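You operate a simulated robot arm through the tools that you are given. There is no shell and no other tool. Be economical: measure what you need, move in short steps, check, and stop when the job is done.

You are at the controls of a simulated robot arm. One attempt, no reset.

JOB
Gauge the ring from the stand drawer and set the brake's drag for it.
Fine: use the bench gauge; ring left on its anvil; drag by the chart on the control box; drawer shut. Where these are worked on the way, their far stop is far enough and under half their travel is too little: stand drawer.

Only the result counts: the job must be done as asked and must still hold three seconds after the hand-in. Knocking over, shifting, dropping, spilling or breaking anything else fails it.

ROBOT AND FRAMES
A 7-joint arm with a two-finger parallel gripper on a trunk, on a base that drives. Base frame: it is fixed to the floor where the robot stands at the start and does not move with it; the origin is under the middle of the robot, x ahead of it, y to its left, z up. Readings come in m, degrees, newtons and seconds.
Its first joint turns from -166.0 to 166.0 degrees. Places, roughly: bench gauge [0.8, 0.2, 0.9]; bench gauge anvil [0.9, 0.2, 0.9]; brake knob [-1.4, -2, 1.1]; decoiler stop button [-0.8, -2, 1.2]; gauge lever [0.7, 0.2, 1]; mushroom button [-0.8, -2.4, 1.2]; sample ring (8x8x4 cm) [0.8, 0.1, 0.8]; stand drawer [0.8, 0, 0.8]. Payload 1.57 kg.
The tool frame sits at the grasp point between the pads (the TCP): z along the fingers, y along the line on which they close. The tips reach 0.03 m beyond it. Largest opening 0.08 m; finger width 0.017, thickness 0.012; the body of the gripper, 0.04 by 0.082 m, starts 0.08 m behind the TCP.
Orientation is that of the tool frame in the base frame, as [roll, pitch, yaw] about the fixed x, y, z axes, in that order (R = Rz(yaw) Ry(pitch) Rx(roll)). With the fingers straight down and closing along the base's y, the tool's x points along the base's -x, its y along +y and its z along -z.

CONTROLS
- The arm moves only by the tool send_rows. Its argument "moves" is a list of rows, each an object (a shift or turn left out is 0, a gripper value left out holds the last) with "gripper": the gripper command, from -1 (fully open) to 1 (shut), values between in proportion; "dp": the shift along the tool's x, y, z in m, a list of three; "turn": the turn, a rotation vector about the tool's x, y, z in degrees, a list of three. In form: [{"gripper": gripper, "dp": [dx, dy, dz], "turn": [rx, ry, rz]}, ...]. A call has 1 to 12 rows; each row is the pose to reach, as a shift and turn from the pose commanded when the call began, along the tool's axes at that moment. Rows are played at 5 a second. More than 0.05 m and 8.6 degrees between two rows, or a gripper value outside its range, and nothing of the call is played. Where a pose cannot be reached the arm comes as near as it can. A force on the tool above 40 N (or 10 N above the force at the start of the call, whichever is more), or a blocked arm, ends the call early, and 0.2 s more pass. The fingers move at their own pace (about 0.153 m/s each) and stop on an object; they squeeze with about 24 N. The grip force told is the motor's: it shows also when the fingers shut on nothing. Time passes only in rows, and 0.2 s behind the last, so rows that repeat a pose let the fingers close. It gives the time, the measured TCP pose, the force on the tool (base axes), the opening and the grip force at its end, in the units of the frame above (readings bear some noise), with the torque about the TCP (base axes, N m) and any sound that the robot's microphone picked up.
- Cameras (640 x 400 px; columns grow to the right, rows downward): "scene" is now at [-0.0092, 0.1697, 1.3789]; the picture's right is [-0.20, -0.98, 0.00], its down [-0.46, 0.09, -0.89] and it looks along [0.87, -0.18, -0.47] (base axes); focal length 250 px, centre (320, 200). "wrist" rides on the gripper at [0.072, -0.007, -0.122] in the tool frame; the picture's right is [0.09, 1.00, 0.00], its down [-0.84, 0.08, -0.54] and it looks along [-0.54, 0.05, 0.84] (tool axes); focal length 238 px, centre (320, 200). There is no depth. A picture from a camera that has moved, and an enlarged one, comes with that camera's place and axes in the base frame and with its lens.
- grab_frame(camera): a new picture of that camera. It takes no simulated time.
- base_move(legs): drives the robot by 1 to 6 legs, each [ahead, left, turn to the left] in m, m and degrees, along the robot's own axes; the way and the turn of a leg run together, so that a leg with both is an arc; at most 1.5 m and 180 degrees a leg. The arm and the cameras ride along, it lands a little off, and it stops where it bumps. It gives what a move gives.
- pan_tilt(pan, tilt): turns the head with the scene camera to pan (to the left, within 143 degrees either way) and tilt (down, from -29 to 69), counted from straight ahead of the robot. It gives what a move gives.
- close_up(camera, box): a new picture of the part [left, top, right, bottom] of that camera's present view, enlarged. It takes no simulated time.
- close_job(): hands the job in; it is judged then, once.

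Go step by step. Nothing tells you exact positions but the pictures and the camera data: compare them with the known pose of the tool, close in by small moves and look again before you grip or let go. The budget is 120 turns and 82 pictures, counting those below and the enlarged ones. Unless the task says otherwise, let go and move clear before handing in, and close with one line.

The tools are called as name(argument=value, ...) on one line, values as JSON. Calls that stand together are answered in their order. send_rows: Moves the arm, as the interface text tells. Its arguments: {"type":"object","properties":{"moves":{"type":"array","items":{"type":"object","properties":{"gripper":{"type":"number"},"dp":{"type":"array","items":{"type":"number"}},"turn":{"type":"array","items":{"type":"number"}}}}}},"required":["moves"]} The other tools are called the same way: base_move (legs) drives the base; pan_tilt (pan, tilt) turns the head that bears the scene camera; grab_frame (camera) takes a picture; close_up (camera, box) takes an enlarged picture of a part of a camera's view; close_job () hands the job in.

At the start:

```text
clock: 0.0
tcp_pos: [0.5978, -0.0954, 1.2199]
tcp_rot: [180.0, 0.1, -179.9]
contact_force: [-0.3, 0.7, -0.3]
torque: [-0.02, 0.02, 0.02]
opening: 0.0799
finger_force: 0.0
robot x, y, heading: [-0.0038, -0.0008, 0.2]
head pan, tilt: [-11.7, 27.7]
```

scene: 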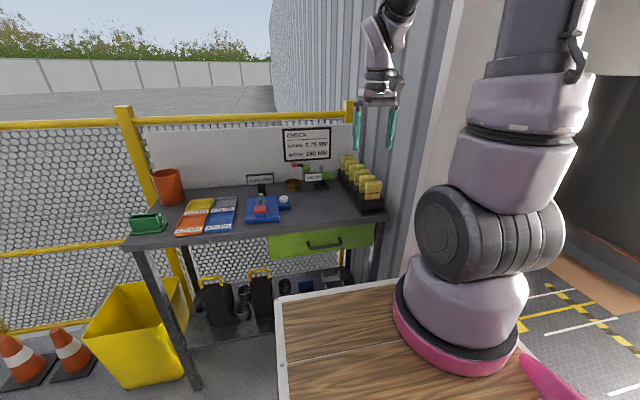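
wrist: 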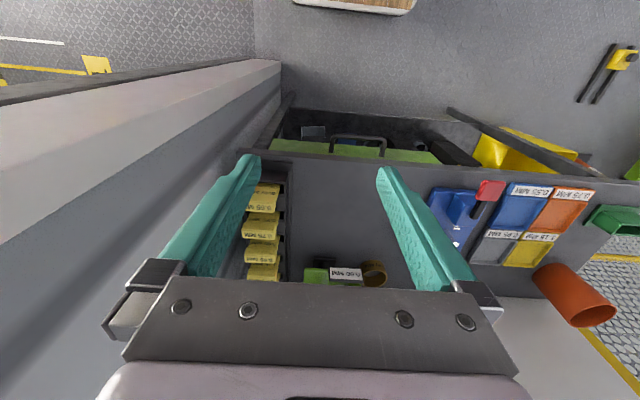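

I see a workbench ahead with a gauge, a green drawer, and a sign. I'll take close-ups of the bench.

close_up(camera="scene", box=[220, 110, 400, 260])

close_up(camera="wrist", box=[240, 90, 640, 340])

```text
2.67 times, centred on (310, 185) of scene
camera zoom: at [-0.0092, 0.1697, 1.3789], right [-0.2, -0.98, 0.0], down [-0.46, 0.09, -0.89], along [0.87, -0.18, -0.47], focal length 665 px, centre (347, 240)
```

zoom: 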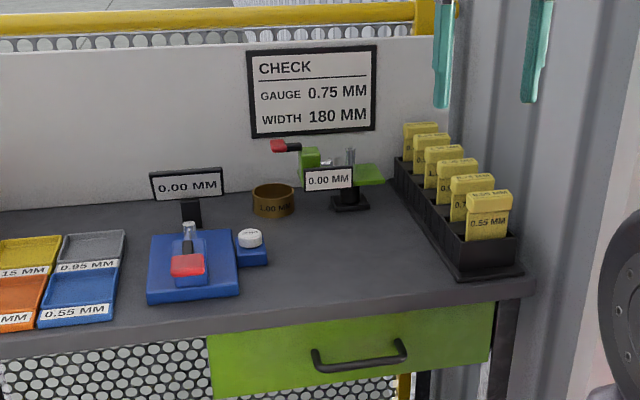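

```text
1.60 times, centred on (440, 215) of wrist
camera zoom: at [0.5254, -0.1018, 1.3411], right [-0.09, 1.0, 0.0], down [0.84, 0.08, 0.54], along [0.54, 0.05, -0.84], focal length 381 px, centre (128, 176)
```

zoom: 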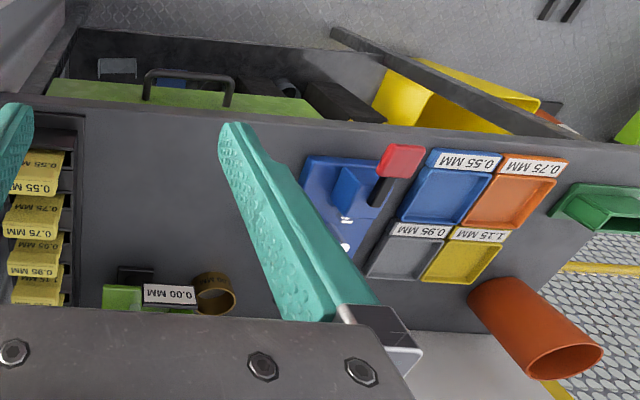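

The blue bench gauge is around (0.8, 0.2) and the drawer handle around (0.70, 0.0, 0.80). I'll bring the wrist camera over the gauge to look at it.

send_rows(moves=[{"gripper": -1, "dp": [0, 0.05, 0]}, {"dp": [0, 0.1, 0]}, {"dp": [0, 0.15, 0]}, {"dp": [0.02, 0.2, 0]}, {"dp": [0.04, 0.25, 0]}, {"dp": [0.06, 0.28, 0]}])

grab_frame(camera="wrist")

close_up(camera="scene", box=[240, 160, 340, 230])

```text
refused: row 4 steps farther than a row can; nothing moved
```

```text
77 pictures are left
camera wrist: at [0.5254, -0.1018, 1.3411], right [-0.09, 1.0, 0.0], down [0.84, 0.08, 0.54], along [0.54, 0.05, -0.84], focal length 238 px, centre (320, 200)
```

wrist: 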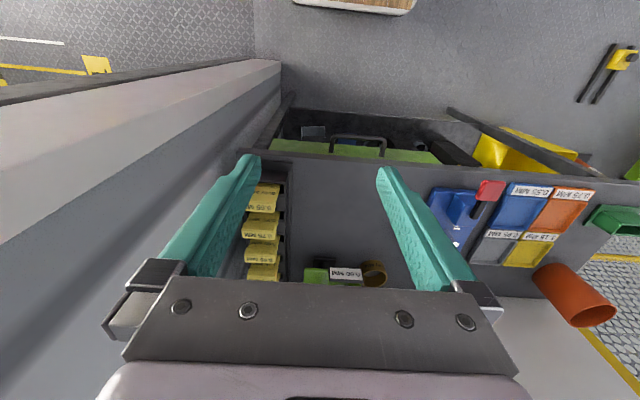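

```text
5.71 times, centred on (290, 195) of scene
camera zoom: at [-0.0092, 0.1697, 1.3789], right [-0.2, -0.98, 0.0], down [-0.46, 0.09, -0.89], along [0.87, -0.18, -0.47], focal length 1426 px, centre (491, 229)
```

zoom: 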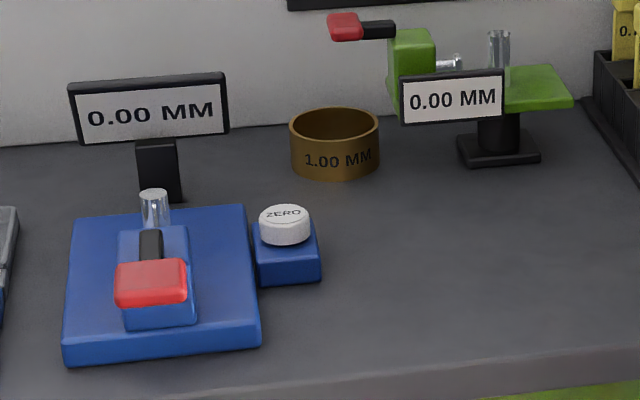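

The blue gauge has a ZERO button and a lever; a 1.00 mm master ring stands next to it. I'll move in smaller steps for the view.

send_rows(moves=[{"gripper": -1, "dp": [0, 0.045, 0]}, {"dp": [0, 0.09, 0]}, {"dp": [0, 0.135, 0]}, {"dp": [0.01, 0.18, 0]}, {"dp": [0.025, 0.22, 0]}, {"dp": [0.04, 0.26, 0]}, {"dp": [0.05, 0.3, 0]}])

grab_frame(camera="wrist")

```text
clock: 1.6
tcp_pos: [0.5482, 0.2023, 1.2173]
tcp_rot: [-180.0, 0.1, 179.9]
contact_force: [0.0, -0.5, 0.3]
torque: [0.03, -0.01, -0.01]
opening: 0.0798
finger_force: 0.0
robot x, y, heading: [0.0018, 0.002, -0.1]
head pan, tilt: [-11.7, 27.7]
```

```text
75 pictures are left
camera wrist: at [0.4749, 0.1974, 1.3385], right [-0.09, 1.0, 0.0], down [0.84, 0.08, 0.54], along [0.54, 0.05, -0.84], focal length 238 px, centre (320, 200)
```

wrist: 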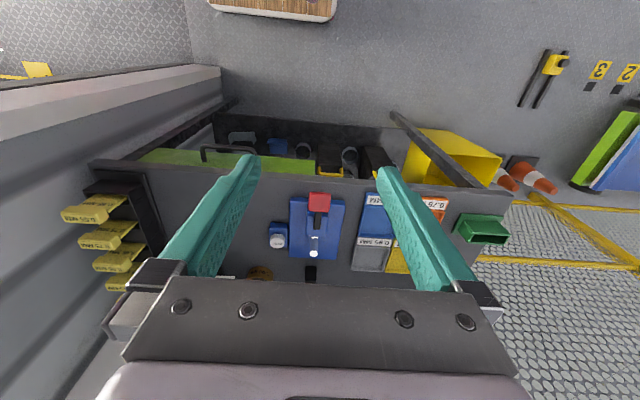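

close_up(camera="wrist", box=[240, 160, 400, 290])

close_up(camera="scene", box=[240, 175, 300, 225])

```text
3.08 times, centred on (320, 225) of wrist
camera zoom: at [0.4749, 0.1974, 1.3385], right [-0.09, 1.0, 0.0], down [0.84, 0.08, 0.54], along [0.54, 0.05, -0.84], focal length 733 px, centre (320, 123)
```

zoom: 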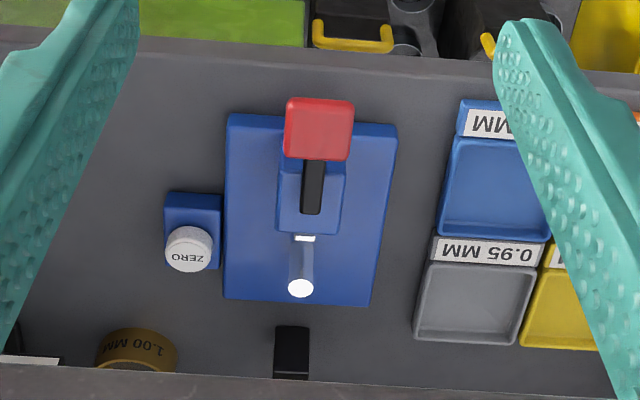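

```text
8.00 times, centred on (270, 200) of scene
camera zoom: at [-0.0092, 0.1693, 1.3789], right [-0.2, -0.98, 0.0], down [-0.46, 0.1, -0.89], along [0.87, -0.18, -0.47], focal length 1996 px, centre (720, 200)
```

zoom: 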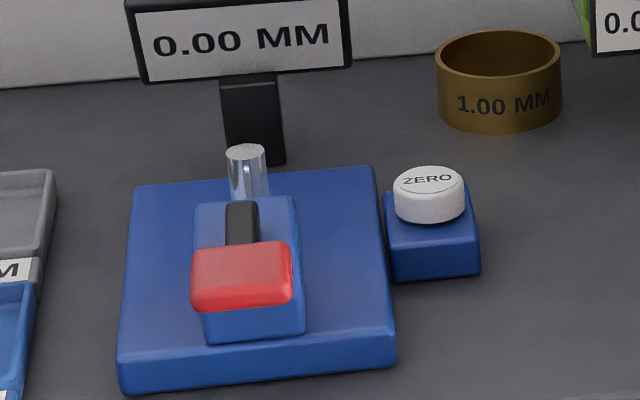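

send_rows(moves=[{"dp": [-0.04, 0, 0.02]}, {"dp": [-0.08, 0, 0.04]}, {"dp": [-0.12, 0.0, 0.06]}, {"dp": [-0.15, 0, 0.08]}])

grab_frame(camera="wrist")

```text
clock: 2.6
tcp_pos: [0.6984, 0.2049, 1.1416]
tcp_rot: [180.0, 0.0, -180.0]
contact_force: [0.4, 0.1, -0.1]
torque: [-0.02, -0.02, 0.02]
opening: 0.0802
finger_force: 0.1
robot x, y, heading: [-0.0011, -0.003, 0.2]
head pan, tilt: [-11.7, 27.7]
```

```text
72 pictures are left
camera wrist: at [0.6253, 0.1986, 1.2617], right [-0.09, 1.0, 0.0], down [0.84, 0.08, 0.54], along [0.54, 0.05, -0.84], focal length 238 px, centre (320, 200)
```

wrist: 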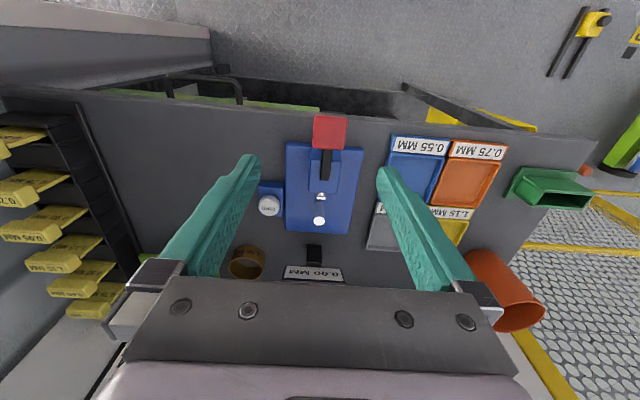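

close_up(camera="wrist", box=[250, 110, 390, 250])

close_up(camera="wrist", box=[90, 40, 330, 150])

```text
2.86 times, centred on (320, 180) of wrist
camera zoom: at [0.6253, 0.1986, 1.2617], right [-0.09, 1.0, 0.0], down [0.84, 0.08, 0.54], along [0.54, 0.05, -0.84], focal length 681 px, centre (320, 257)
```

zoom: 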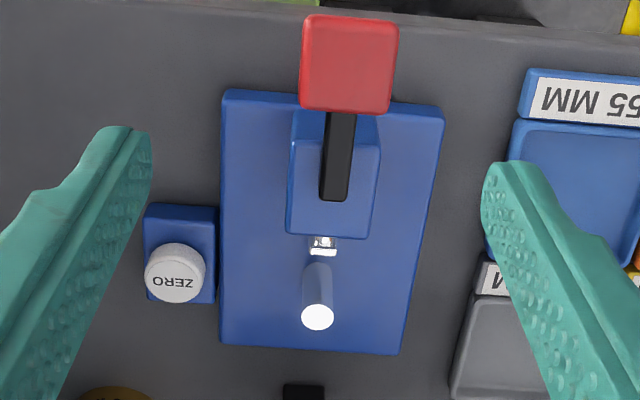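

```text
2.67 times, centred on (210, 95) of wrist
camera zoom: at [0.6253, 0.1986, 1.2617], right [-0.09, 1.0, 0.0], down [0.84, 0.08, 0.54], along [0.54, 0.05, -0.84], focal length 636 px, centre (613, 480)
```

zoom: 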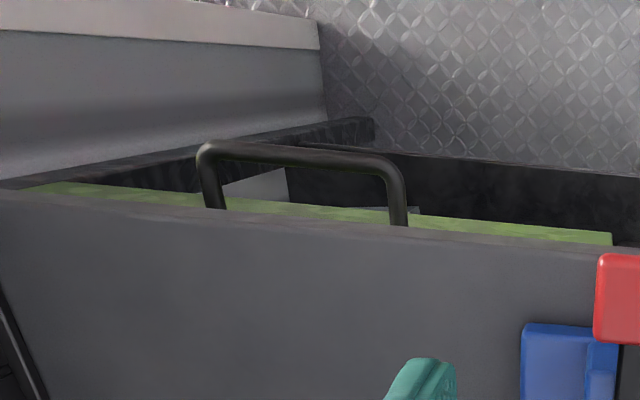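

The gauge works sideways: a horizontal plunger presses the ring's wall against an upright peg at about (0.847, 0.218). The drawer handle bar is near (0.695, 0.0, 0.80). I'll back the base off a little and turn the tool for the handle.

send_rows(moves=[{"dp": [0.04, -0.02, 0], "turn": [0, 0, 8.2]}, {"dp": [0.08, -0.04, 0], "turn": [0, 0, 16.4]}, {"dp": [0.12, -0.06, 0], "turn": [0, 0, 24.6]}, {"dp": [0.12, -0.1, 0], "turn": [0, 0, 32.8]}, {"dp": [0.12, -0.14, 0], "turn": [0, 0, 41]}, {"dp": [0.12, -0.17, 0], "turn": [0, 0, 49.2]}, {"dp": [0.12, -0.2, 0], "turn": [0, 0, 57.4]}, {"dp": [0.12, -0.2, 0], "turn": [0, 0, 65.6]}, {"dp": [0.12, -0.2, 0], "turn": [0, 0, 73.8]}, {"dp": [0.12, -0.2, 0], "turn": [0, 0, 82]}, {"dp": [0.12, -0.2, 0], "turn": [0, 0, 90]}])

base_move(legs=[[-0.2, 0, 0]])

```text
clock: 5.0
tcp_pos: [0.578, 0.0044, 1.1396]
tcp_rot: [-180.0, 0.1, 89.8]
contact_force: [-0.9, -0.5, 0.2]
torque: [-0.03, -0.01, 0.03]
opening: 0.0799
finger_force: 0.0
robot x, y, heading: [0.0018, -0.0024, 0.2]
head pan, tilt: [-11.7, 27.7]
```

```text
clock: 6.6
tcp_pos: [0.3803, 0.0035, 1.1393]
tcp_rot: [-180.0, 0.0, 89.9]
contact_force: [-0.3, 0.0, 0.2]
torque: [0.02, -0.01, 0.01]
opening: 0.0801
finger_force: 0.0
robot x, y, heading: [-0.2009, 0.0051, 0.0]
head pan, tilt: [-11.7, 27.7]
```

send_rows(moves=[{"dp": [0, 0.03, 0.03], "turn": [-7.5, 0, 0]}, {"dp": [0, 0.06, 0.06], "turn": [-15, 0, 0]}, {"dp": [0, 0.09, 0.09], "turn": [-22.5, 0, 0]}, {"dp": [0, 0.12, 0.12], "turn": [-30, 0, 0]}, {"dp": [0, 0.14, 0.15], "turn": [-37.5, 0, 0]}, {"dp": [0, 0.16, 0.18], "turn": [-45, 0, 0]}, {"dp": [0, 0.16, 0.19], "turn": [-45, 0, 0]}])

grab_frame(camera="wrist")

grab_frame(camera="scene")

```text
clock: 8.2
tcp_pos: [0.5396, 0.0028, 0.9495]
tcp_rot: [134.9, 0.0, 89.9]
contact_force: [-0.2, 0.4, -0.3]
torque: [0.02, 0.02, -0.01]
opening: 0.08
finger_force: 0.0
robot x, y, heading: [-0.1991, 0.0017, -0.1]
head pan, tilt: [-11.7, 27.7]
```

```text
69 pictures are left
camera wrist: at [0.447, 0.0761, 1.0295], right [0.7, 0.09, 0.7], down [-0.33, -0.84, 0.44], along [0.63, -0.54, -0.56], focal length 238 px, centre (320, 200)
```

wrist: 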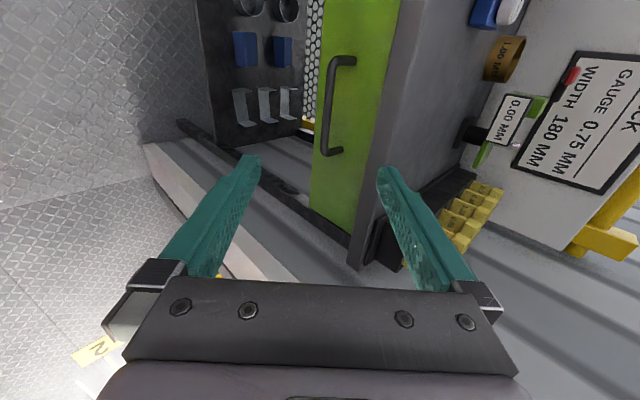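

```text
68 pictures are left
camera scene: at [-0.2077, 0.1699, 1.3789], right [-0.21, -0.98, 0.0], down [-0.46, 0.1, -0.89], along [0.87, -0.18, -0.47], focal length 250 px, centre (320, 200)
```

scene: 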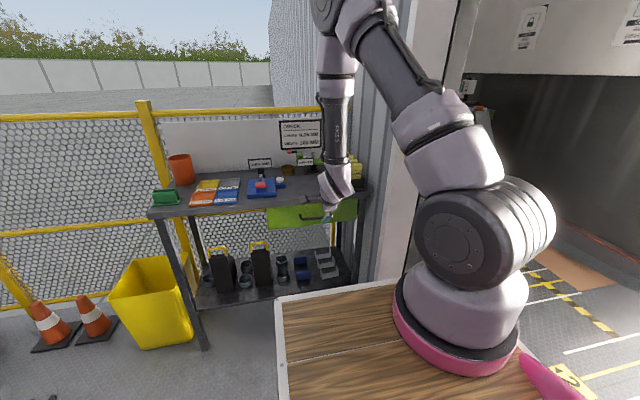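

The handle bar is at about (0.697, 0.004, 0.806), with the drawer face at x≈0.733. I'll narrow the fingers and approach along the tool axis, stopping partway to check.

send_rows(moves=[{"gripper": 0.25, "dp": [0, 0.005, 0.04]}, {"dp": [0, 0.01, 0.08]}, {"dp": [0, 0.01, 0.12]}, {"dp": [0, 0.01, 0.15]}, {"dp": [0, 0.01, 0.15]}])

grab_frame(camera="wrist")

```text
clock: 9.4
tcp_pos: [0.6533, 0.0038, 0.8521]
tcp_rot: [135.0, 0.0, 89.9]
contact_force: [0.6, 0.1, -0.6]
torque: [-0.02, -0.02, -0.04]
opening: 0.0297
finger_force: 0.1
robot x, y, heading: [-0.1976, 0.0028, -0.3]
head pan, tilt: [-11.7, 27.7]
```

```text
67 pictures are left
camera wrist: at [0.5617, 0.0769, 0.9328], right [0.7, 0.09, 0.7], down [-0.33, -0.84, 0.44], along [0.63, -0.54, -0.56], focal length 238 px, centre (320, 200)
```

wrist: 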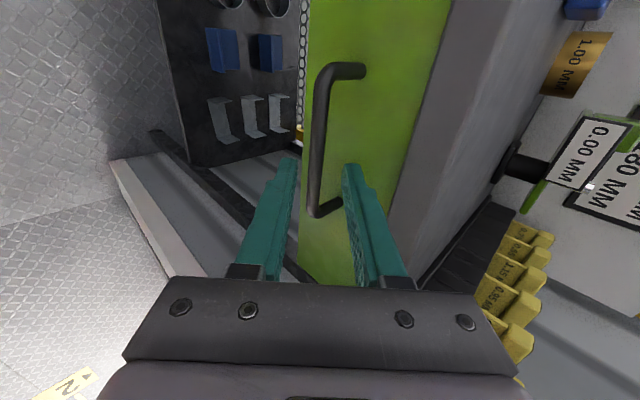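

send_rows(moves=[{"dp": [0, -0.003, 0.03]}, {"dp": [0, -0.003, 0.052]}, {"dp": [0, -0.003, 0.052]}])

close_up(camera="wrist", box=[220, 60, 440, 280])

```text
clock: 10.2
tcp_pos: [0.6869, 0.0047, 0.8129]
tcp_rot: [135.0, 0.0, 89.9]
contact_force: [-0.5, -0.2, 0.6]
torque: [-0.01, 0.0, 0.01]
opening: 0.0298
finger_force: 0.1
robot x, y, heading: [-0.1971, -0.0005, -0.0]
head pan, tilt: [-11.7, 27.7]
```

```text
1.82 times, centred on (330, 170) of wrist
camera zoom: at [0.595, 0.0761, 0.8926], right [0.7, 0.09, 0.7], down [-0.33, -0.84, 0.44], along [0.63, -0.54, -0.56], focal length 433 px, centre (302, 254)
```

zoom: 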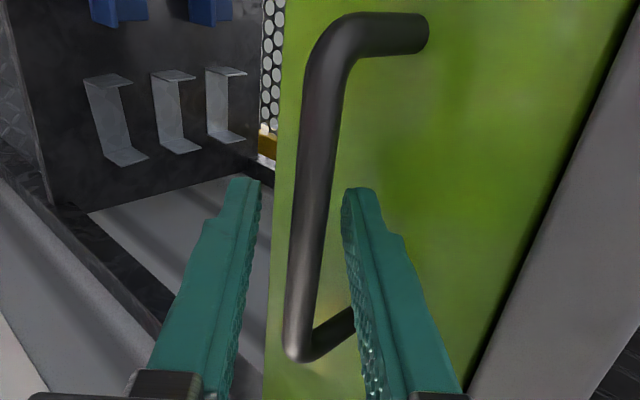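

The bar is between the fingers, no contact. Closing the grip.

send_rows(moves=[{"gripper": 1, "dp": [0, 0, 0]}, {"dp": [0, 0, 0]}, {"dp": [0, 0, 0]}])

```text
clock: 11.0
tcp_pos: [0.6869, 0.0046, 0.8145]
tcp_rot: [134.8, 0.0, 89.9]
contact_force: [2.7, 0.6, 11.3]
torque: [-0.08, -0.08, 0.12]
opening: 0.0116
finger_force: 29.5
robot x, y, heading: [-0.1982, 0.0036, -0.3]
head pan, tilt: [-11.7, 27.7]
```

send_rows(moves=[{"dp": [0, -0.014, -0.014]}, {"dp": [0, -0.035, -0.035]}, {"dp": [0, -0.057, -0.057]}, {"dp": [0, -0.078, -0.078]}, {"dp": [0, -0.099, -0.099]}, {"dp": [0, -0.12, -0.12]}, {"dp": [0, -0.141, -0.141]}, {"dp": [0, -0.155, -0.155]}, {"dp": [0, -0.17, -0.17]}, {"dp": [0, -0.185, -0.185]}, {"dp": [0, -0.2, -0.2]}])

grab_frame(camera="wrist")

```text
clock: 13.1
tcp_pos: [0.4469, 0.0036, 0.8148]
tcp_rot: [134.1, -0.1, 89.8]
contact_force: [9.2, 1.3, -12.9]
torque: [-0.24, 0.02, -0.01]
opening: 0.0116
finger_force: 29.0
robot x, y, heading: [-0.2008, -0.0003, 0.0]
head pan, tilt: [-11.7, 27.7]
stopped in row 10: the force on the tool passed its limit at 52 N (the readings are from after the stop); the commanded pose is now the measured one
```

```text
65 pictures are left
camera wrist: at [0.3543, 0.0755, 0.8934], right [0.69, 0.09, 0.71], down [-0.34, -0.84, 0.43], along [0.64, -0.54, -0.55], focal length 238 px, centre (320, 200)
```

wrist: 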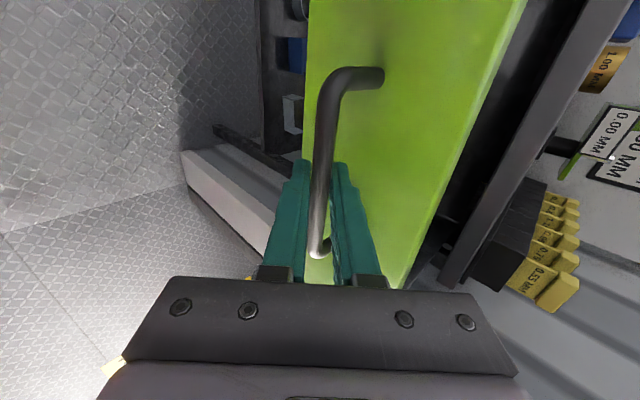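

The drawer came out 0.24 m to its stop. Releasing and lifting away to look inside.

send_rows(moves=[{"gripper": 0.25}, {"gripper": 0.25}, {"dp": [0, 0, -0.03]}, {"dp": [0, 0, -0.06]}, {"dp": [0, 0, -0.1]}, {"dp": [0, 0.03, -0.14]}, {"dp": [0, 0.06, -0.18]}, {"dp": [0, 0.09, -0.22]}, {"gripper": -1, "dp": [0, 0.12, -0.26]}])

pan_tilt(pan=-8, tilt=40)

grab_frame(camera="wrist")

grab_frame(camera="scene")

```text
clock: 15.1
tcp_pos: [0.4318, 0.0811, 1.1139]
tcp_rot: [134.3, 0.0, 90.0]
contact_force: [-0.6, -0.3, 0.0]
torque: [0.01, 0.01, -0.03]
opening: 0.0799
finger_force: 0.1
out of reach, approached as far as the arm can: row 4, 5, 6, 7, 8, 9
robot x, y, heading: [-0.1968, -0.0026, -0.0]
head pan, tilt: [-11.7, 27.7]
```

```text
clock: 15.8
tcp_pos: [0.4334, 0.0799, 1.1126]
tcp_rot: [134.4, -0.1, 90.0]
contact_force: [0.1, -0.2, 0.0]
torque: [-0.02, 0.03, -0.01]
opening: 0.0801
finger_force: 0.1
robot x, y, heading: [-0.198, 0.0023, -0.1]
head pan, tilt: [-8.0, 40.0]
```

```text
64 pictures are left
camera wrist: at [0.3408, 0.1521, 1.192], right [0.7, 0.09, 0.71], down [-0.34, -0.84, 0.43], along [0.63, -0.54, -0.55], focal length 238 px, centre (320, 200)
```

wrist: 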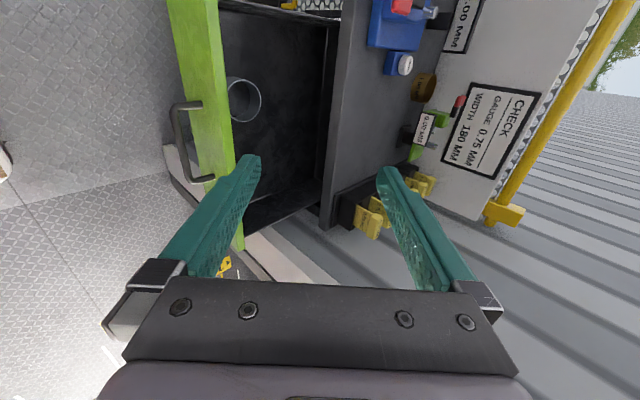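

```text
63 pictures are left
camera scene: at [-0.2124, 0.1767, 1.36], right [-0.14, -0.99, 0.0], down [-0.64, 0.09, -0.77], along [0.76, -0.11, -0.64], focal length 250 px, centre (320, 200)
```

scene: 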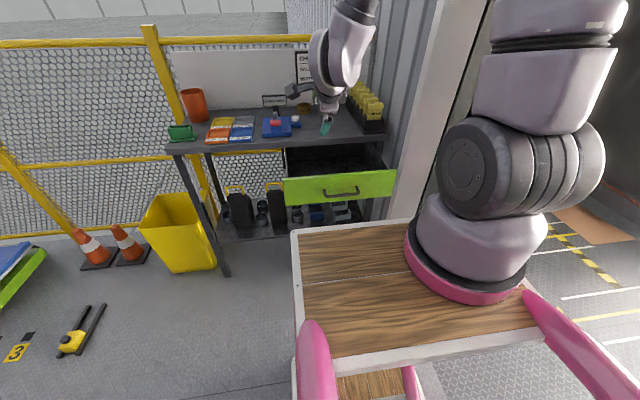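

The ring is in the drawer near the front at about (0.55, 0.07). I'll set the tool straight down closing along y, above it.

send_rows(moves=[{"turn": [7.6, 0, 0]}, {"turn": [15.2, 0, 0]}, {"turn": [22.8, 0, 0]}, {"turn": [30.4, 0, 0]}, {"turn": [38, 0, 0]}, {"turn": [45.5, 0, 0]}, {"turn": [45.5, 0, 0]}])

send_rows(moves=[{"dp": [0, 0.01, 0], "turn": [0, 0, -8.2]}, {"dp": [0, 0.03, 0], "turn": [0, 0, -16.4]}, {"dp": [0, 0.05, 0], "turn": [0, 0, -24.6]}, {"dp": [0, 0.07, 0], "turn": [0, 0, -32.8]}, {"dp": [0, 0.09, 0], "turn": [0, 0, -41]}, {"dp": [0, 0.1, 0], "turn": [0, 0, -49.2]}, {"dp": [0, 0.1, 0], "turn": [0, 0, -57.4]}, {"dp": [0, 0.1, 0.02], "turn": [0, 0, -65.6]}, {"dp": [0, 0.1, 0.04], "turn": [0, 0, -73.8]}, {"dp": [0, 0.1, 0.04], "turn": [0, 0, -82]}, {"dp": [0, 0.1, 0.04], "turn": [0, 0, -90]}, {"dp": [0, 0.1, 0.04], "turn": [0, 0, -90]}])

grab_frame(camera="wrist")

```text
clock: 17.4
tcp_pos: [0.4398, 0.0731, 1.1167]
tcp_rot: [179.7, 0.0, 89.9]
contact_force: [-0.1, 0.1, 0.1]
torque: [-0.04, 0.0, 0.03]
opening: 0.0802
finger_force: 0.0
robot x, y, heading: [-0.2001, -0.0002, 0.0]
head pan, tilt: [-8.0, 40.0]
```

```text
clock: 20.0
tcp_pos: [0.5404, 0.0734, 1.0771]
tcp_rot: [180.0, 0.4, -179.9]
contact_force: [-1.1, 0.6, 0.3]
torque: [-0.04, 0.0, 0.0]
opening: 0.0798
finger_force: 0.0
robot x, y, heading: [-0.2006, -0.0023, -0.1]
head pan, tilt: [-8.0, 40.0]
```

```text
62 pictures are left
camera wrist: at [0.4665, 0.0665, 1.1982], right [-0.09, 1.0, 0.0], down [0.83, 0.08, 0.55], along [0.55, 0.05, -0.84], focal length 238 px, centre (320, 200)
```

wrist: 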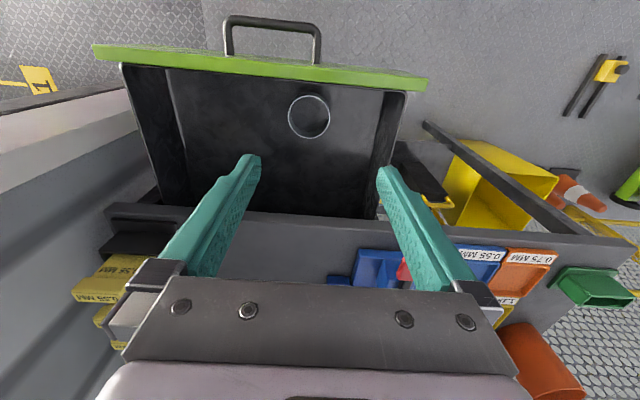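

close_up(camera="wrist", box=[240, 60, 400, 160])

```text
4.00 times, centred on (320, 110) of wrist
camera zoom: at [0.4665, 0.0665, 1.1982], right [-0.09, 1.0, 0.0], down [0.83, 0.08, 0.55], along [0.55, 0.05, -0.84], focal length 953 px, centre (320, 560)
```

zoom: 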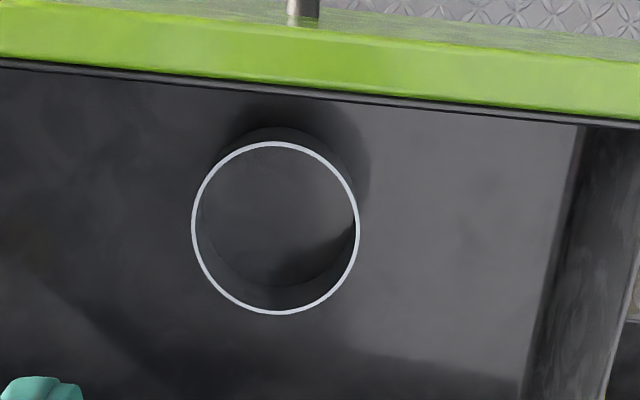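

send_rows(moves=[{"dp": [0.0, 0.01, 0.04]}, {"dp": [0.0, 0.02, 0.08]}, {"dp": [0.0, 0.02, 0.11]}, {"dp": [0.0, 0.02, 0.11]}])

close_up(camera="wrist", box=[180, 20, 420, 170])

```text
clock: 21.0
tcp_pos: [0.5375, 0.0937, 0.9677]
tcp_rot: [-180.0, 0.4, 179.9]
contact_force: [-0.1, -0.3, 0.0]
torque: [-0.01, 0.01, 0.0]
opening: 0.0799
finger_force: 0.1
robot x, y, heading: [-0.197, -0.0042, -0.0]
head pan, tilt: [-8.0, 40.0]
```

```text
2.67 times, centred on (300, 95) of wrist
camera zoom: at [0.4641, 0.0879, 1.0883], right [-0.09, 1.0, 0.0], down [0.83, 0.08, 0.55], along [0.55, 0.05, -0.84], focal length 636 px, centre (373, 480)
```

zoom: 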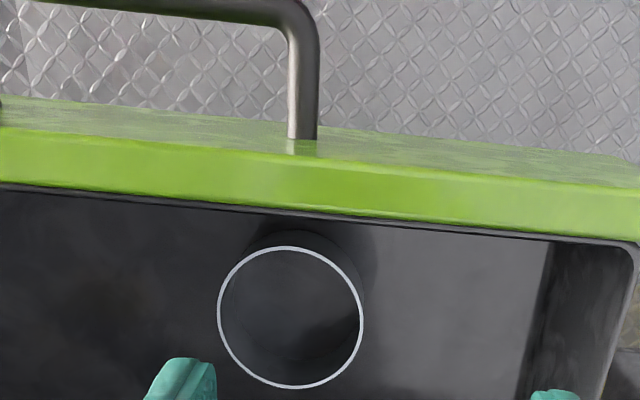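

Ring centre ≈ (0.574, 0.057), outer Ø ≈ 0.072, top z ≈ 0.78. I'll line up over its +y wall and stop just above to check.

send_rows(moves=[{"gripper": 0, "dp": [-0.02, -0.001, 0.03]}, {"dp": [-0.0365, -0.0017, 0.07]}, {"dp": [-0.0365, -0.0017, 0.11]}, {"dp": [-0.0365, -0.0017, 0.127]}, {"dp": [-0.0365, -0.0017, 0.127]}])

grab_frame(camera="wrist")

```text
clock: 22.2
tcp_pos: [0.5763, 0.0916, 0.8375]
tcp_rot: [180.0, 0.4, 180.0]
contact_force: [0.6, 0.2, 0.5]
torque: [0.01, 0.02, 0.0]
opening: 0.04
finger_force: 0.2
robot x, y, heading: [-0.1993, 0.0027, 0.2]
head pan, tilt: [-8.0, 40.0]
```

```text
59 pictures are left
camera wrist: at [0.5027, 0.0852, 0.9589], right [-0.09, 1.0, 0.0], down [0.83, 0.08, 0.55], along [0.55, 0.05, -0.84], focal length 238 px, centre (320, 200)
```

wrist: 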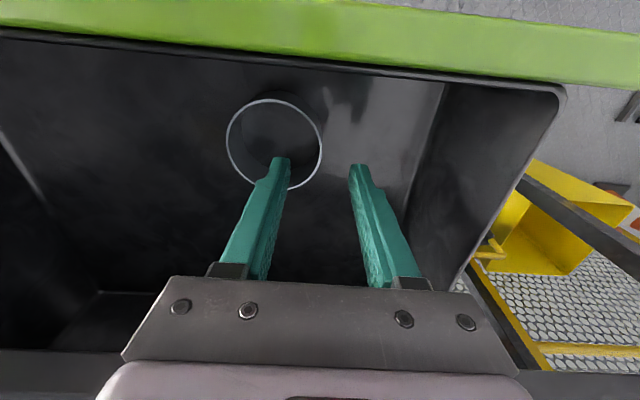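

Estimates agree. Descending so the wall is between the fingers, then closing.

send_rows(moves=[{"dp": [0.005, 0, 0.025]}, {"dp": [0.005, 0, 0.05]}, {"dp": [0.005, 0, 0.05]}])

grab_frame(camera="wrist")

```text
clock: 23.0
tcp_pos: [0.5719, 0.0894, 0.7887]
tcp_rot: [179.9, 0.4, 179.9]
contact_force: [0.3, 0.7, 6.7]
torque: [-0.15, 0.04, -0.1]
opening: 0.0398
finger_force: 0.1
robot x, y, heading: [-0.2006, -0.0027, 0.1]
head pan, tilt: [-8.0, 40.0]
```

```text
58 pictures are left
camera wrist: at [0.497, 0.0843, 0.9096], right [-0.09, 1.0, 0.0], down [0.83, 0.08, 0.55], along [0.55, 0.05, -0.84], focal length 238 px, centre (320, 200)
```

wrist: 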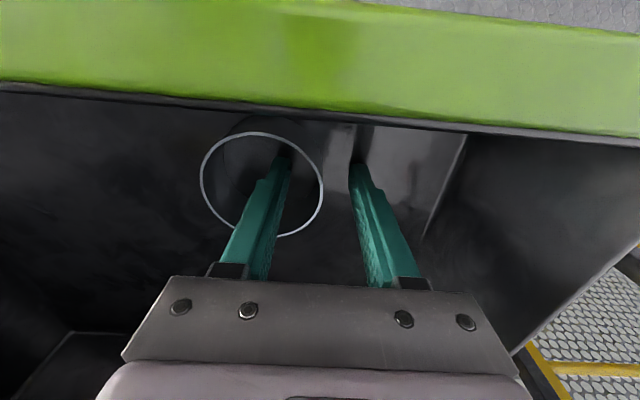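

Slight upward force — tips likely at the drawer floor. Lift 5 mm and close on the wall.

send_rows(moves=[{"dp": [0, 0.002, -0.005]}, {"dp": [0, 0.002, -0.005]}, {"gripper": 1, "dp": [0, 0.002, -0.005]}, {"dp": [0, 0.002, -0.005]}, {"dp": [0, 0.002, -0.005]}])

grab_frame(camera="wrist")

```text
clock: 24.2
tcp_pos: [0.5717, 0.0933, 0.7942]
tcp_rot: [180.0, 0.3, 179.9]
contact_force: [0.1, 0.5, 0.3]
torque: [-0.01, -0.06, 0.03]
opening: 0.0074
finger_force: 24.0
robot x, y, heading: [-0.1963, 0.0015, -0.4]
head pan, tilt: [-8.0, 40.0]
```

```text
57 pictures are left
camera wrist: at [0.4982, 0.086, 0.9149], right [-0.09, 1.0, 0.0], down [0.83, 0.08, 0.55], along [0.55, 0.05, -0.84], focal length 238 px, centre (320, 200)
```

wrist: 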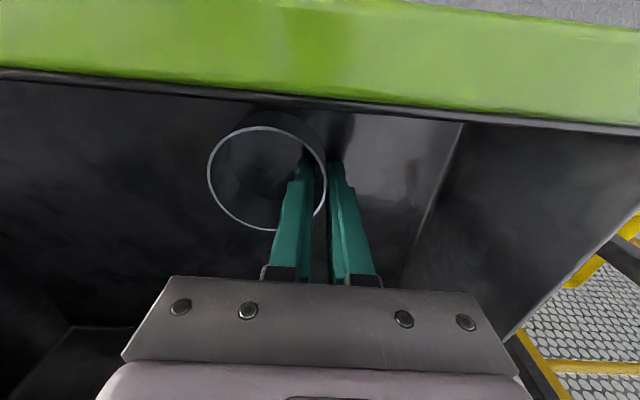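

The ring is gripped, but I want to check the gauge's zero on its bare anvil first, so I'll set the ring back, lift clear, and drive a bit nearer (keeping the deck short of the open drawer).

send_rows(moves=[{"gripper": 0}, {"gripper": 0}, {"dp": [0, 0, -0.04]}, {"dp": [0, 0, -0.08]}, {"dp": [0, 0, -0.13]}, {"dp": [0, 0, -0.18]}, {"dp": [0, 0, -0.23]}, {"dp": [0, 0, -0.28]}, {"dp": [0, 0, -0.32]}])

base_move(legs=[[0.13, 0.09, 0]])

grab_frame(camera="scene")

```text
clock: 26.2
tcp_pos: [0.5747, 0.0912, 1.1118]
tcp_rot: [-179.9, 0.4, -179.9]
contact_force: [-0.4, -0.4, -0.1]
torque: [-0.04, 0.05, -0.01]
opening: 0.04
finger_force: 0.1
robot x, y, heading: [-0.1995, 0.0022, 0.1]
head pan, tilt: [-8.0, 40.0]
```

```text
clock: 27.6
tcp_pos: [0.7039, 0.1874, 1.1119]
tcp_rot: [179.9, 0.4, -179.8]
contact_force: [0.5, -1.0, 0.1]
torque: [0.03, 0.04, -0.01]
opening: 0.0399
finger_force: 0.0
robot x, y, heading: [-0.0681, 0.0948, 0.1]
head pan, tilt: [-8.0, 40.0]
```

```text
56 pictures are left
camera scene: at [-0.0839, 0.2682, 1.3599], right [-0.14, -0.99, 0.0], down [-0.64, 0.09, -0.77], along [0.76, -0.1, -0.64], focal length 250 px, centre (320, 200)
```

scene: 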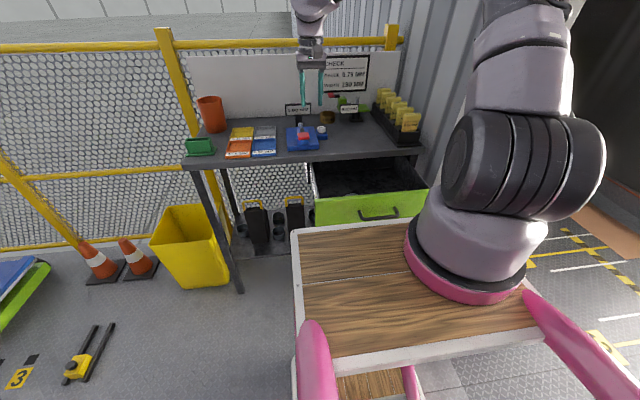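

Now I'll close the fingers and hover above the lever knob at about (0.707, 0.219, 0.98).

send_rows(moves=[{"gripper": 1, "dp": [-0.002, 0.03, 0.03]}, {"dp": [-0.002, 0.032, 0.06]}, {"dp": [-0.002, 0.032, 0.08]}, {"dp": [-0.002, 0.032, 0.08]}])

close_up(camera="wrist", box=[220, 80, 420, 240])

close_up(camera="scene", box=[270, 90, 350, 160])

```text
clock: 28.6
tcp_pos: [0.7024, 0.2198, 1.0312]
tcp_rot: [-180.0, 0.4, -179.7]
contact_force: [0.8, 0.2, 0.2]
torque: [0.0, 0.0, 0.0]
opening: 0.0
finger_force: 21.3
robot x, y, heading: [-0.0667, 0.0913, -0.1]
head pan, tilt: [-8.0, 40.0]
```

```text
2.50 times, centred on (320, 160) of wrist
camera zoom: at [0.6295, 0.213, 1.1524], right [-0.1, 1.0, 0.0], down [0.83, 0.08, 0.55], along [0.55, 0.05, -0.84], focal length 596 px, centre (320, 300)
```

zoom: 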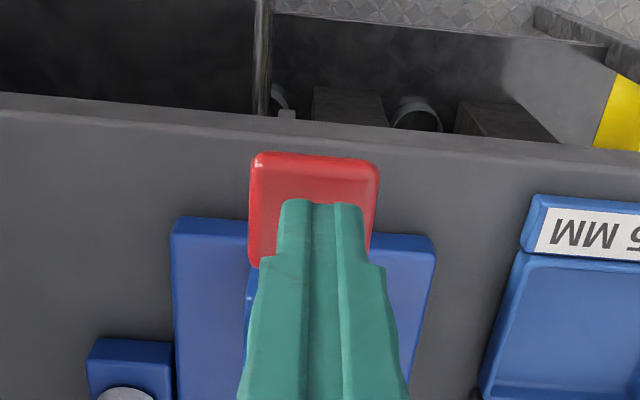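

```text
5.71 times, centred on (310, 125) of scene
camera zoom: at [-0.084, 0.2682, 1.3599], right [-0.14, -0.99, 0.0], down [-0.64, 0.09, -0.77], along [0.76, -0.1, -0.64], focal length 1426 px, centre (377, 629)
```

zoom: 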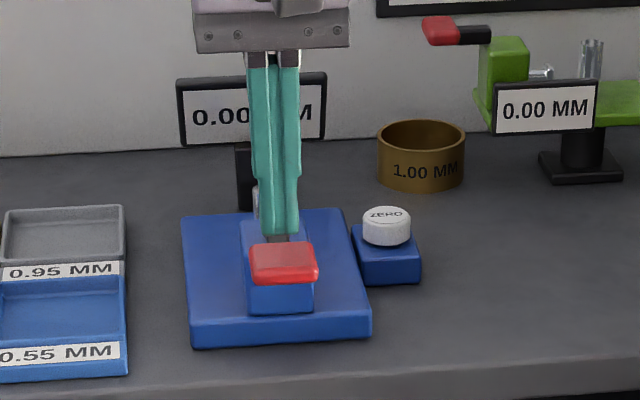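

send_rows(moves=[{"dp": [0.003, 0, 0.01]}, {"dp": [0.003, 0, 0.02]}, {"dp": [0.003, 0, 0.03]}, {"dp": [0.003, 0, 0.035]}, {"dp": [0.003, 0, 0.035]}])

close_up(camera="scene", box=[270, 90, 350, 160])

```text
clock: 29.8
tcp_pos: [0.7018, 0.2193, 0.9968]
tcp_rot: [180.0, 0.3, -179.8]
contact_force: [-2.5, 0.4, 2.3]
torque: [0.0, 0.03, -0.03]
opening: 0.0002
finger_force: 21.4
robot x, y, heading: [-0.0716, 0.0901, 0.3]
head pan, tilt: [-8.0, 40.0]
```

```text
5.71 times, centred on (310, 125) of scene
camera zoom: at [-0.0841, 0.2682, 1.3599], right [-0.14, -0.99, 0.0], down [-0.64, 0.09, -0.77], along [0.76, -0.1, -0.64], focal length 1426 px, centre (377, 629)
```

zoom: 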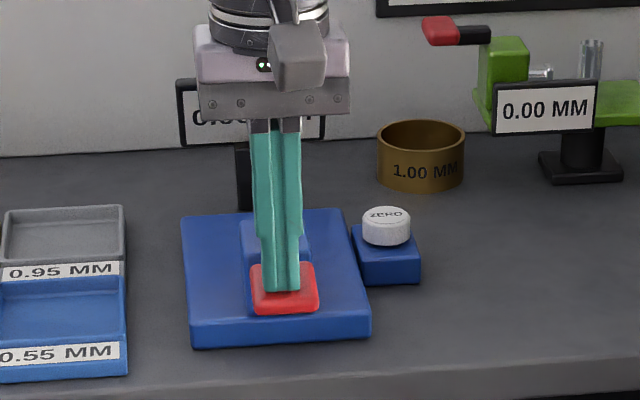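

The lever yields with light force. Continuing to its stop.

send_rows(moves=[{"dp": [0, 0, 0.008]}, {"dp": [0, 0, 0.016]}, {"dp": [0, 0, 0.024]}, {"dp": [0, 0, 0.03]}, {"dp": [0, 0, 0.03]}])

grab_frame(camera="wrist")

close_up(camera="scene", box=[270, 90, 350, 160])

```text
clock: 30.5
tcp_pos: [0.7024, 0.2195, 0.9872]
tcp_rot: [180.0, 0.8, -179.6]
contact_force: [-15.1, -7.8, 26.5]
torque: [-0.22, 0.2, -0.02]
opening: 0.0
finger_force: 21.7
robot x, y, heading: [-0.0663, 0.0934, 0.0]
head pan, tilt: [-8.0, 40.0]
stopped in row 3: the force on the tool passed its limit at 54 N (the readings are from after the stop); the commanded pose is now the measured one
```

```text
52 pictures are left
camera wrist: at [0.6279, 0.2134, 1.1074], right [-0.1, 1.0, 0.0], down [0.83, 0.08, 0.55], along [0.55, 0.05, -0.83], focal length 238 px, centre (320, 200)
```

wrist: 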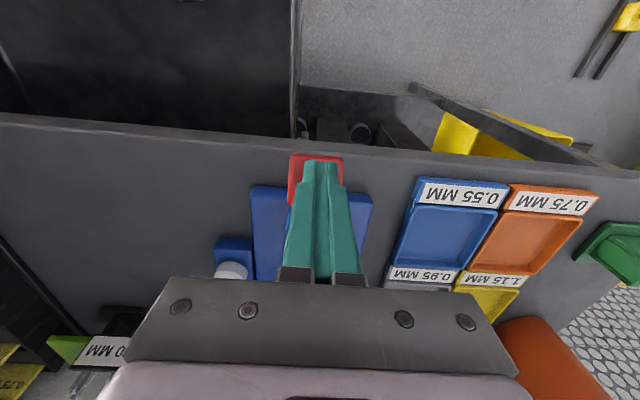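

```text
5.71 times, centred on (310, 125) of scene
camera zoom: at [-0.0854, 0.2676, 1.36], right [-0.14, -0.99, 0.0], down [-0.64, 0.09, -0.77], along [0.76, -0.1, -0.64], focal length 1426 px, centre (377, 629)
```

zoom: 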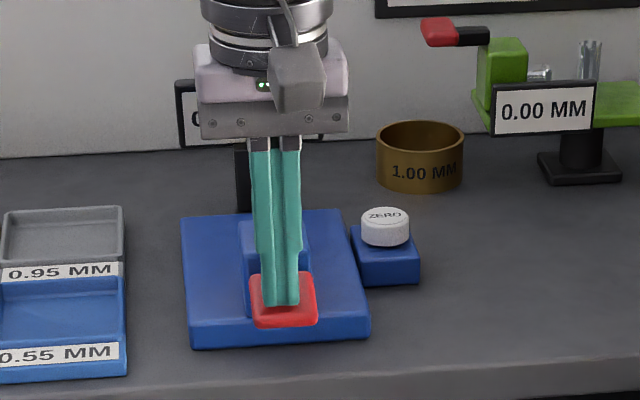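

The lever hit its stop; the display is hidden. I'll lift and see whether the reading and lever hold.

send_rows(moves=[{"dp": [0, 0, -0.02]}, {"dp": [0, 0, -0.06]}, {"dp": [0, 0, -0.1]}, {"dp": [0, -0.04, -0.12]}, {"dp": [0, -0.08, -0.12]}, {"dp": [0, -0.1, -0.12]}])

close_up(camera="scene", box=[270, 90, 350, 160])

```text
clock: 31.9
tcp_pos: [0.7039, 0.1218, 1.1046]
tcp_rot: [180.0, 0.7, -179.8]
contact_force: [1.3, -0.2, 0.0]
torque: [-0.02, 0.03, -0.02]
opening: 0.0002
finger_force: 21.1
robot x, y, heading: [-0.07, 0.0856, 0.2]
head pan, tilt: [-8.0, 40.0]
```

```text
5.71 times, centred on (310, 125) of scene
camera zoom: at [-0.0839, 0.2685, 1.3599], right [-0.14, -0.99, 0.0], down [-0.64, 0.09, -0.77], along [0.76, -0.1, -0.64], focal length 1426 px, centre (377, 629)
```

zoom: 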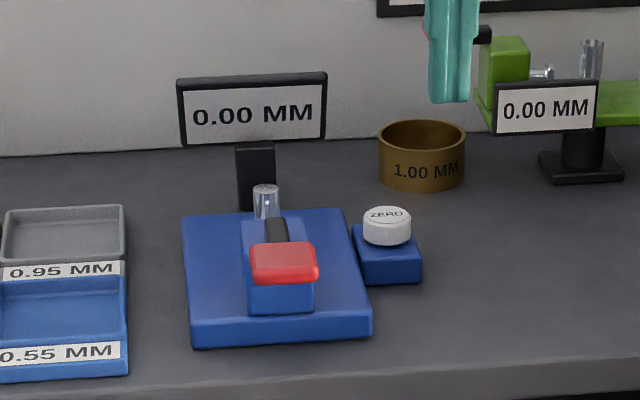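

The lever springs back and the display shows 0.00, but I want to see it while pressed. I'll shift the base left so the camera looks past the gripper.

base_move(legs=[[0, 0.25, 0]])

pan_tilt(pan=-15, tilt=30)

grab_frame(camera="scene")

```text
clock: 33.7
tcp_pos: [0.7021, 0.3747, 1.1041]
tcp_rot: [180.0, 0.8, -179.7]
contact_force: [-0.4, 0.4, -0.3]
torque: [-0.02, 0.01, 0.02]
opening: 0.0
finger_force: 21.0
robot x, y, heading: [-0.0685, 0.3398, 0.3]
head pan, tilt: [-8.0, 40.0]
```

```text
clock: 34.4
tcp_pos: [0.7012, 0.373, 1.1037]
tcp_rot: [-180.0, 0.7, -179.7]
contact_force: [0.5, -0.9, 0.4]
torque: [-0.04, -0.01, 0.0]
opening: 0.0
finger_force: 21.5
robot x, y, heading: [-0.0699, 0.3428, 0.3]
head pan, tilt: [-15.0, 30.0]
```

```text
49 pictures are left
camera scene: at [-0.0824, 0.5061, 1.3752], right [-0.25, -0.97, 0.0], down [-0.48, 0.13, -0.87], along [0.84, -0.22, -0.5], focal length 250 px, centre (320, 200)
```

scene: 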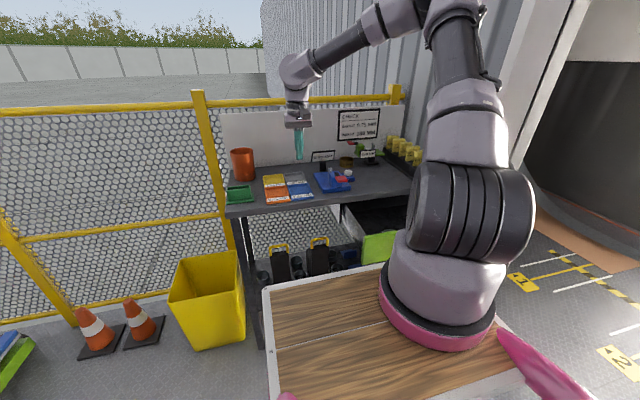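

send_rows(moves=[{"dp": [0, -0.045, 0]}, {"dp": [0, -0.09, 0.01]}, {"dp": [0.002, -0.135, 0.03]}, {"dp": [0.002, -0.1535, 0.07]}, {"dp": [0.002, -0.1535, 0.08]}, {"dp": [0.002, -0.1535, 0.095]}, {"dp": [0.002, -0.1535, 0.108]}, {"dp": [0.002, -0.1535, 0.114]}, {"dp": [0.002, -0.1535, 0.115]}])

close_up(camera="scene", box=[280, 110, 400, 210])

```text
clock: 36.4
tcp_pos: [0.7011, 0.2204, 0.9895]
tcp_rot: [-180.0, 0.8, -179.6]
contact_force: [0.0, -1.0, 4.3]
torque: [-0.03, -0.01, -0.03]
opening: 0.0
finger_force: 20.6
robot x, y, heading: [-0.0703, 0.3447, 0.4]
head pan, tilt: [-15.0, 30.0]
```

```text
4.00 times, centred on (340, 160) of scene
camera zoom: at [-0.0825, 0.5061, 1.3753], right [-0.25, -0.97, 0.0], down [-0.48, 0.13, -0.87], along [0.84, -0.22, -0.5], focal length 998 px, centre (240, 360)
```

zoom: 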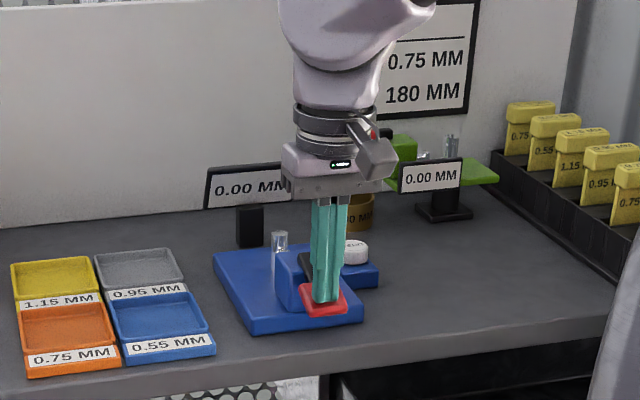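

send_rows(moves=[{"dp": [0, 0, 0.003]}, {"dp": [0, 0, 0.006]}, {"dp": [0, 0, 0.006]}, {"dp": [0, 0, 0.006]}])

close_up(camera="scene", box=[300, 130, 380, 190])

```text
clock: 37.1
tcp_pos: [0.7009, 0.2206, 0.9866]
tcp_rot: [-179.9, 1.0, -179.5]
contact_force: [-14.2, -2.2, 23.4]
torque: [-0.03, 0.25, -0.17]
opening: 0.0002
finger_force: 21.3
robot x, y, heading: [-0.0716, 0.3393, 0.4]
head pan, tilt: [-15.0, 30.0]
stopped in row 3: the force on the tool passed its limit at 42 N (the readings are from after the stop); the commanded pose is now the measured one
```

```text
6.67 times, centred on (340, 160) of scene
camera zoom: at [-0.0838, 0.5061, 1.3753], right [-0.25, -0.97, 0.0], down [-0.48, 0.13, -0.87], along [0.84, -0.22, -0.5], focal length 1663 px, centre (187, 467)
```

zoom: 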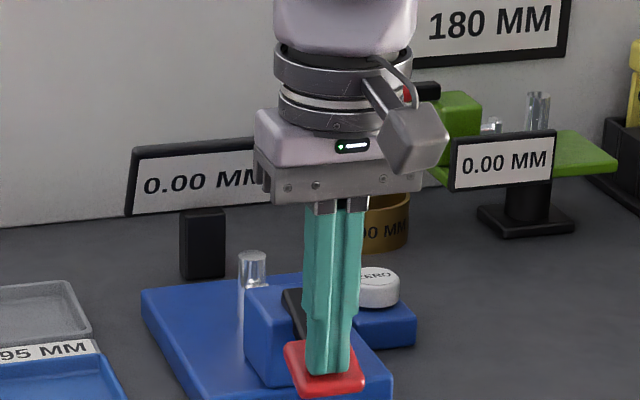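

The gauge reads 0.00 closed on the bare anvil, so its zero is right. Now lift and go back for the ring.

send_rows(moves=[{"dp": [0, 0, -0.04]}, {"dp": [0, 0, -0.08]}, {"dp": [0, 0, -0.12]}, {"dp": [0.03, -0.03, -0.12]}, {"dp": [0.06, -0.06, -0.12]}, {"dp": [0.09, -0.09, -0.12]}, {"gripper": 0, "dp": [0.129, -0.12, -0.12]}, {"dp": [0.129, -0.129, -0.09]}, {"dp": [0.129, -0.129, -0.05]}, {"dp": [0.129, -0.129, 0.0]}, {"dp": [0.129, -0.129, 0.05]}, {"dp": [0.129, -0.129, 0.1]}])

grab_frame(camera="wrist")

```text
clock: 39.7
tcp_pos: [0.576, 0.0912, 0.885]
tcp_rot: [-180.0, 1.0, -179.7]
contact_force: [-0.2, -1.3, 0.4]
torque: [0.02, -0.04, -0.02]
opening: 0.0397
finger_force: 0.0
robot x, y, heading: [-0.0703, 0.3432, 0.4]
head pan, tilt: [-15.0, 30.0]
```

```text
46 pictures are left
camera wrist: at [0.5009, 0.0834, 1.005], right [-0.1, 0.99, 0.0], down [0.83, 0.08, 0.56], along [0.55, 0.05, -0.83], focal length 238 px, centre (320, 200)
```

wrist: 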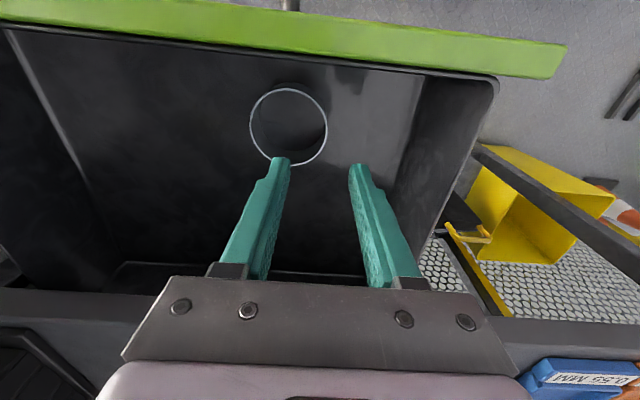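

send_rows(moves=[{"dp": [0.007, 0.003, 0.03]}, {"dp": [0.007, 0.003, 0.06]}, {"dp": [0.007, 0.003, 0.091]}, {"dp": [0.007, 0.003, 0.091]}])

grab_frame(camera="wrist")

```text
clock: 40.7
tcp_pos: [0.5733, 0.0926, 0.792]
tcp_rot: [180.0, 1.0, -179.6]
contact_force: [-0.4, -0.7, 0.0]
torque: [0.0, 0.01, 0.04]
opening: 0.0399
finger_force: 0.1
robot x, y, heading: [-0.0725, 0.3398, 0.2]
head pan, tilt: [-15.0, 30.0]
```

```text
45 pictures are left
camera wrist: at [0.4972, 0.0863, 0.9128], right [-0.1, 0.99, 0.0], down [0.83, 0.08, 0.56], along [0.55, 0.05, -0.83], focal length 238 px, centre (320, 200)
```

wrist: 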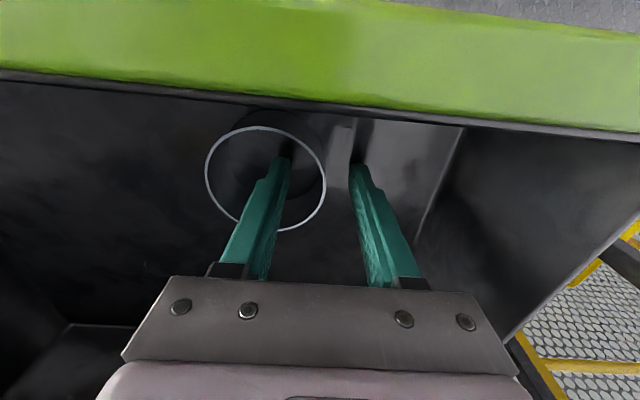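

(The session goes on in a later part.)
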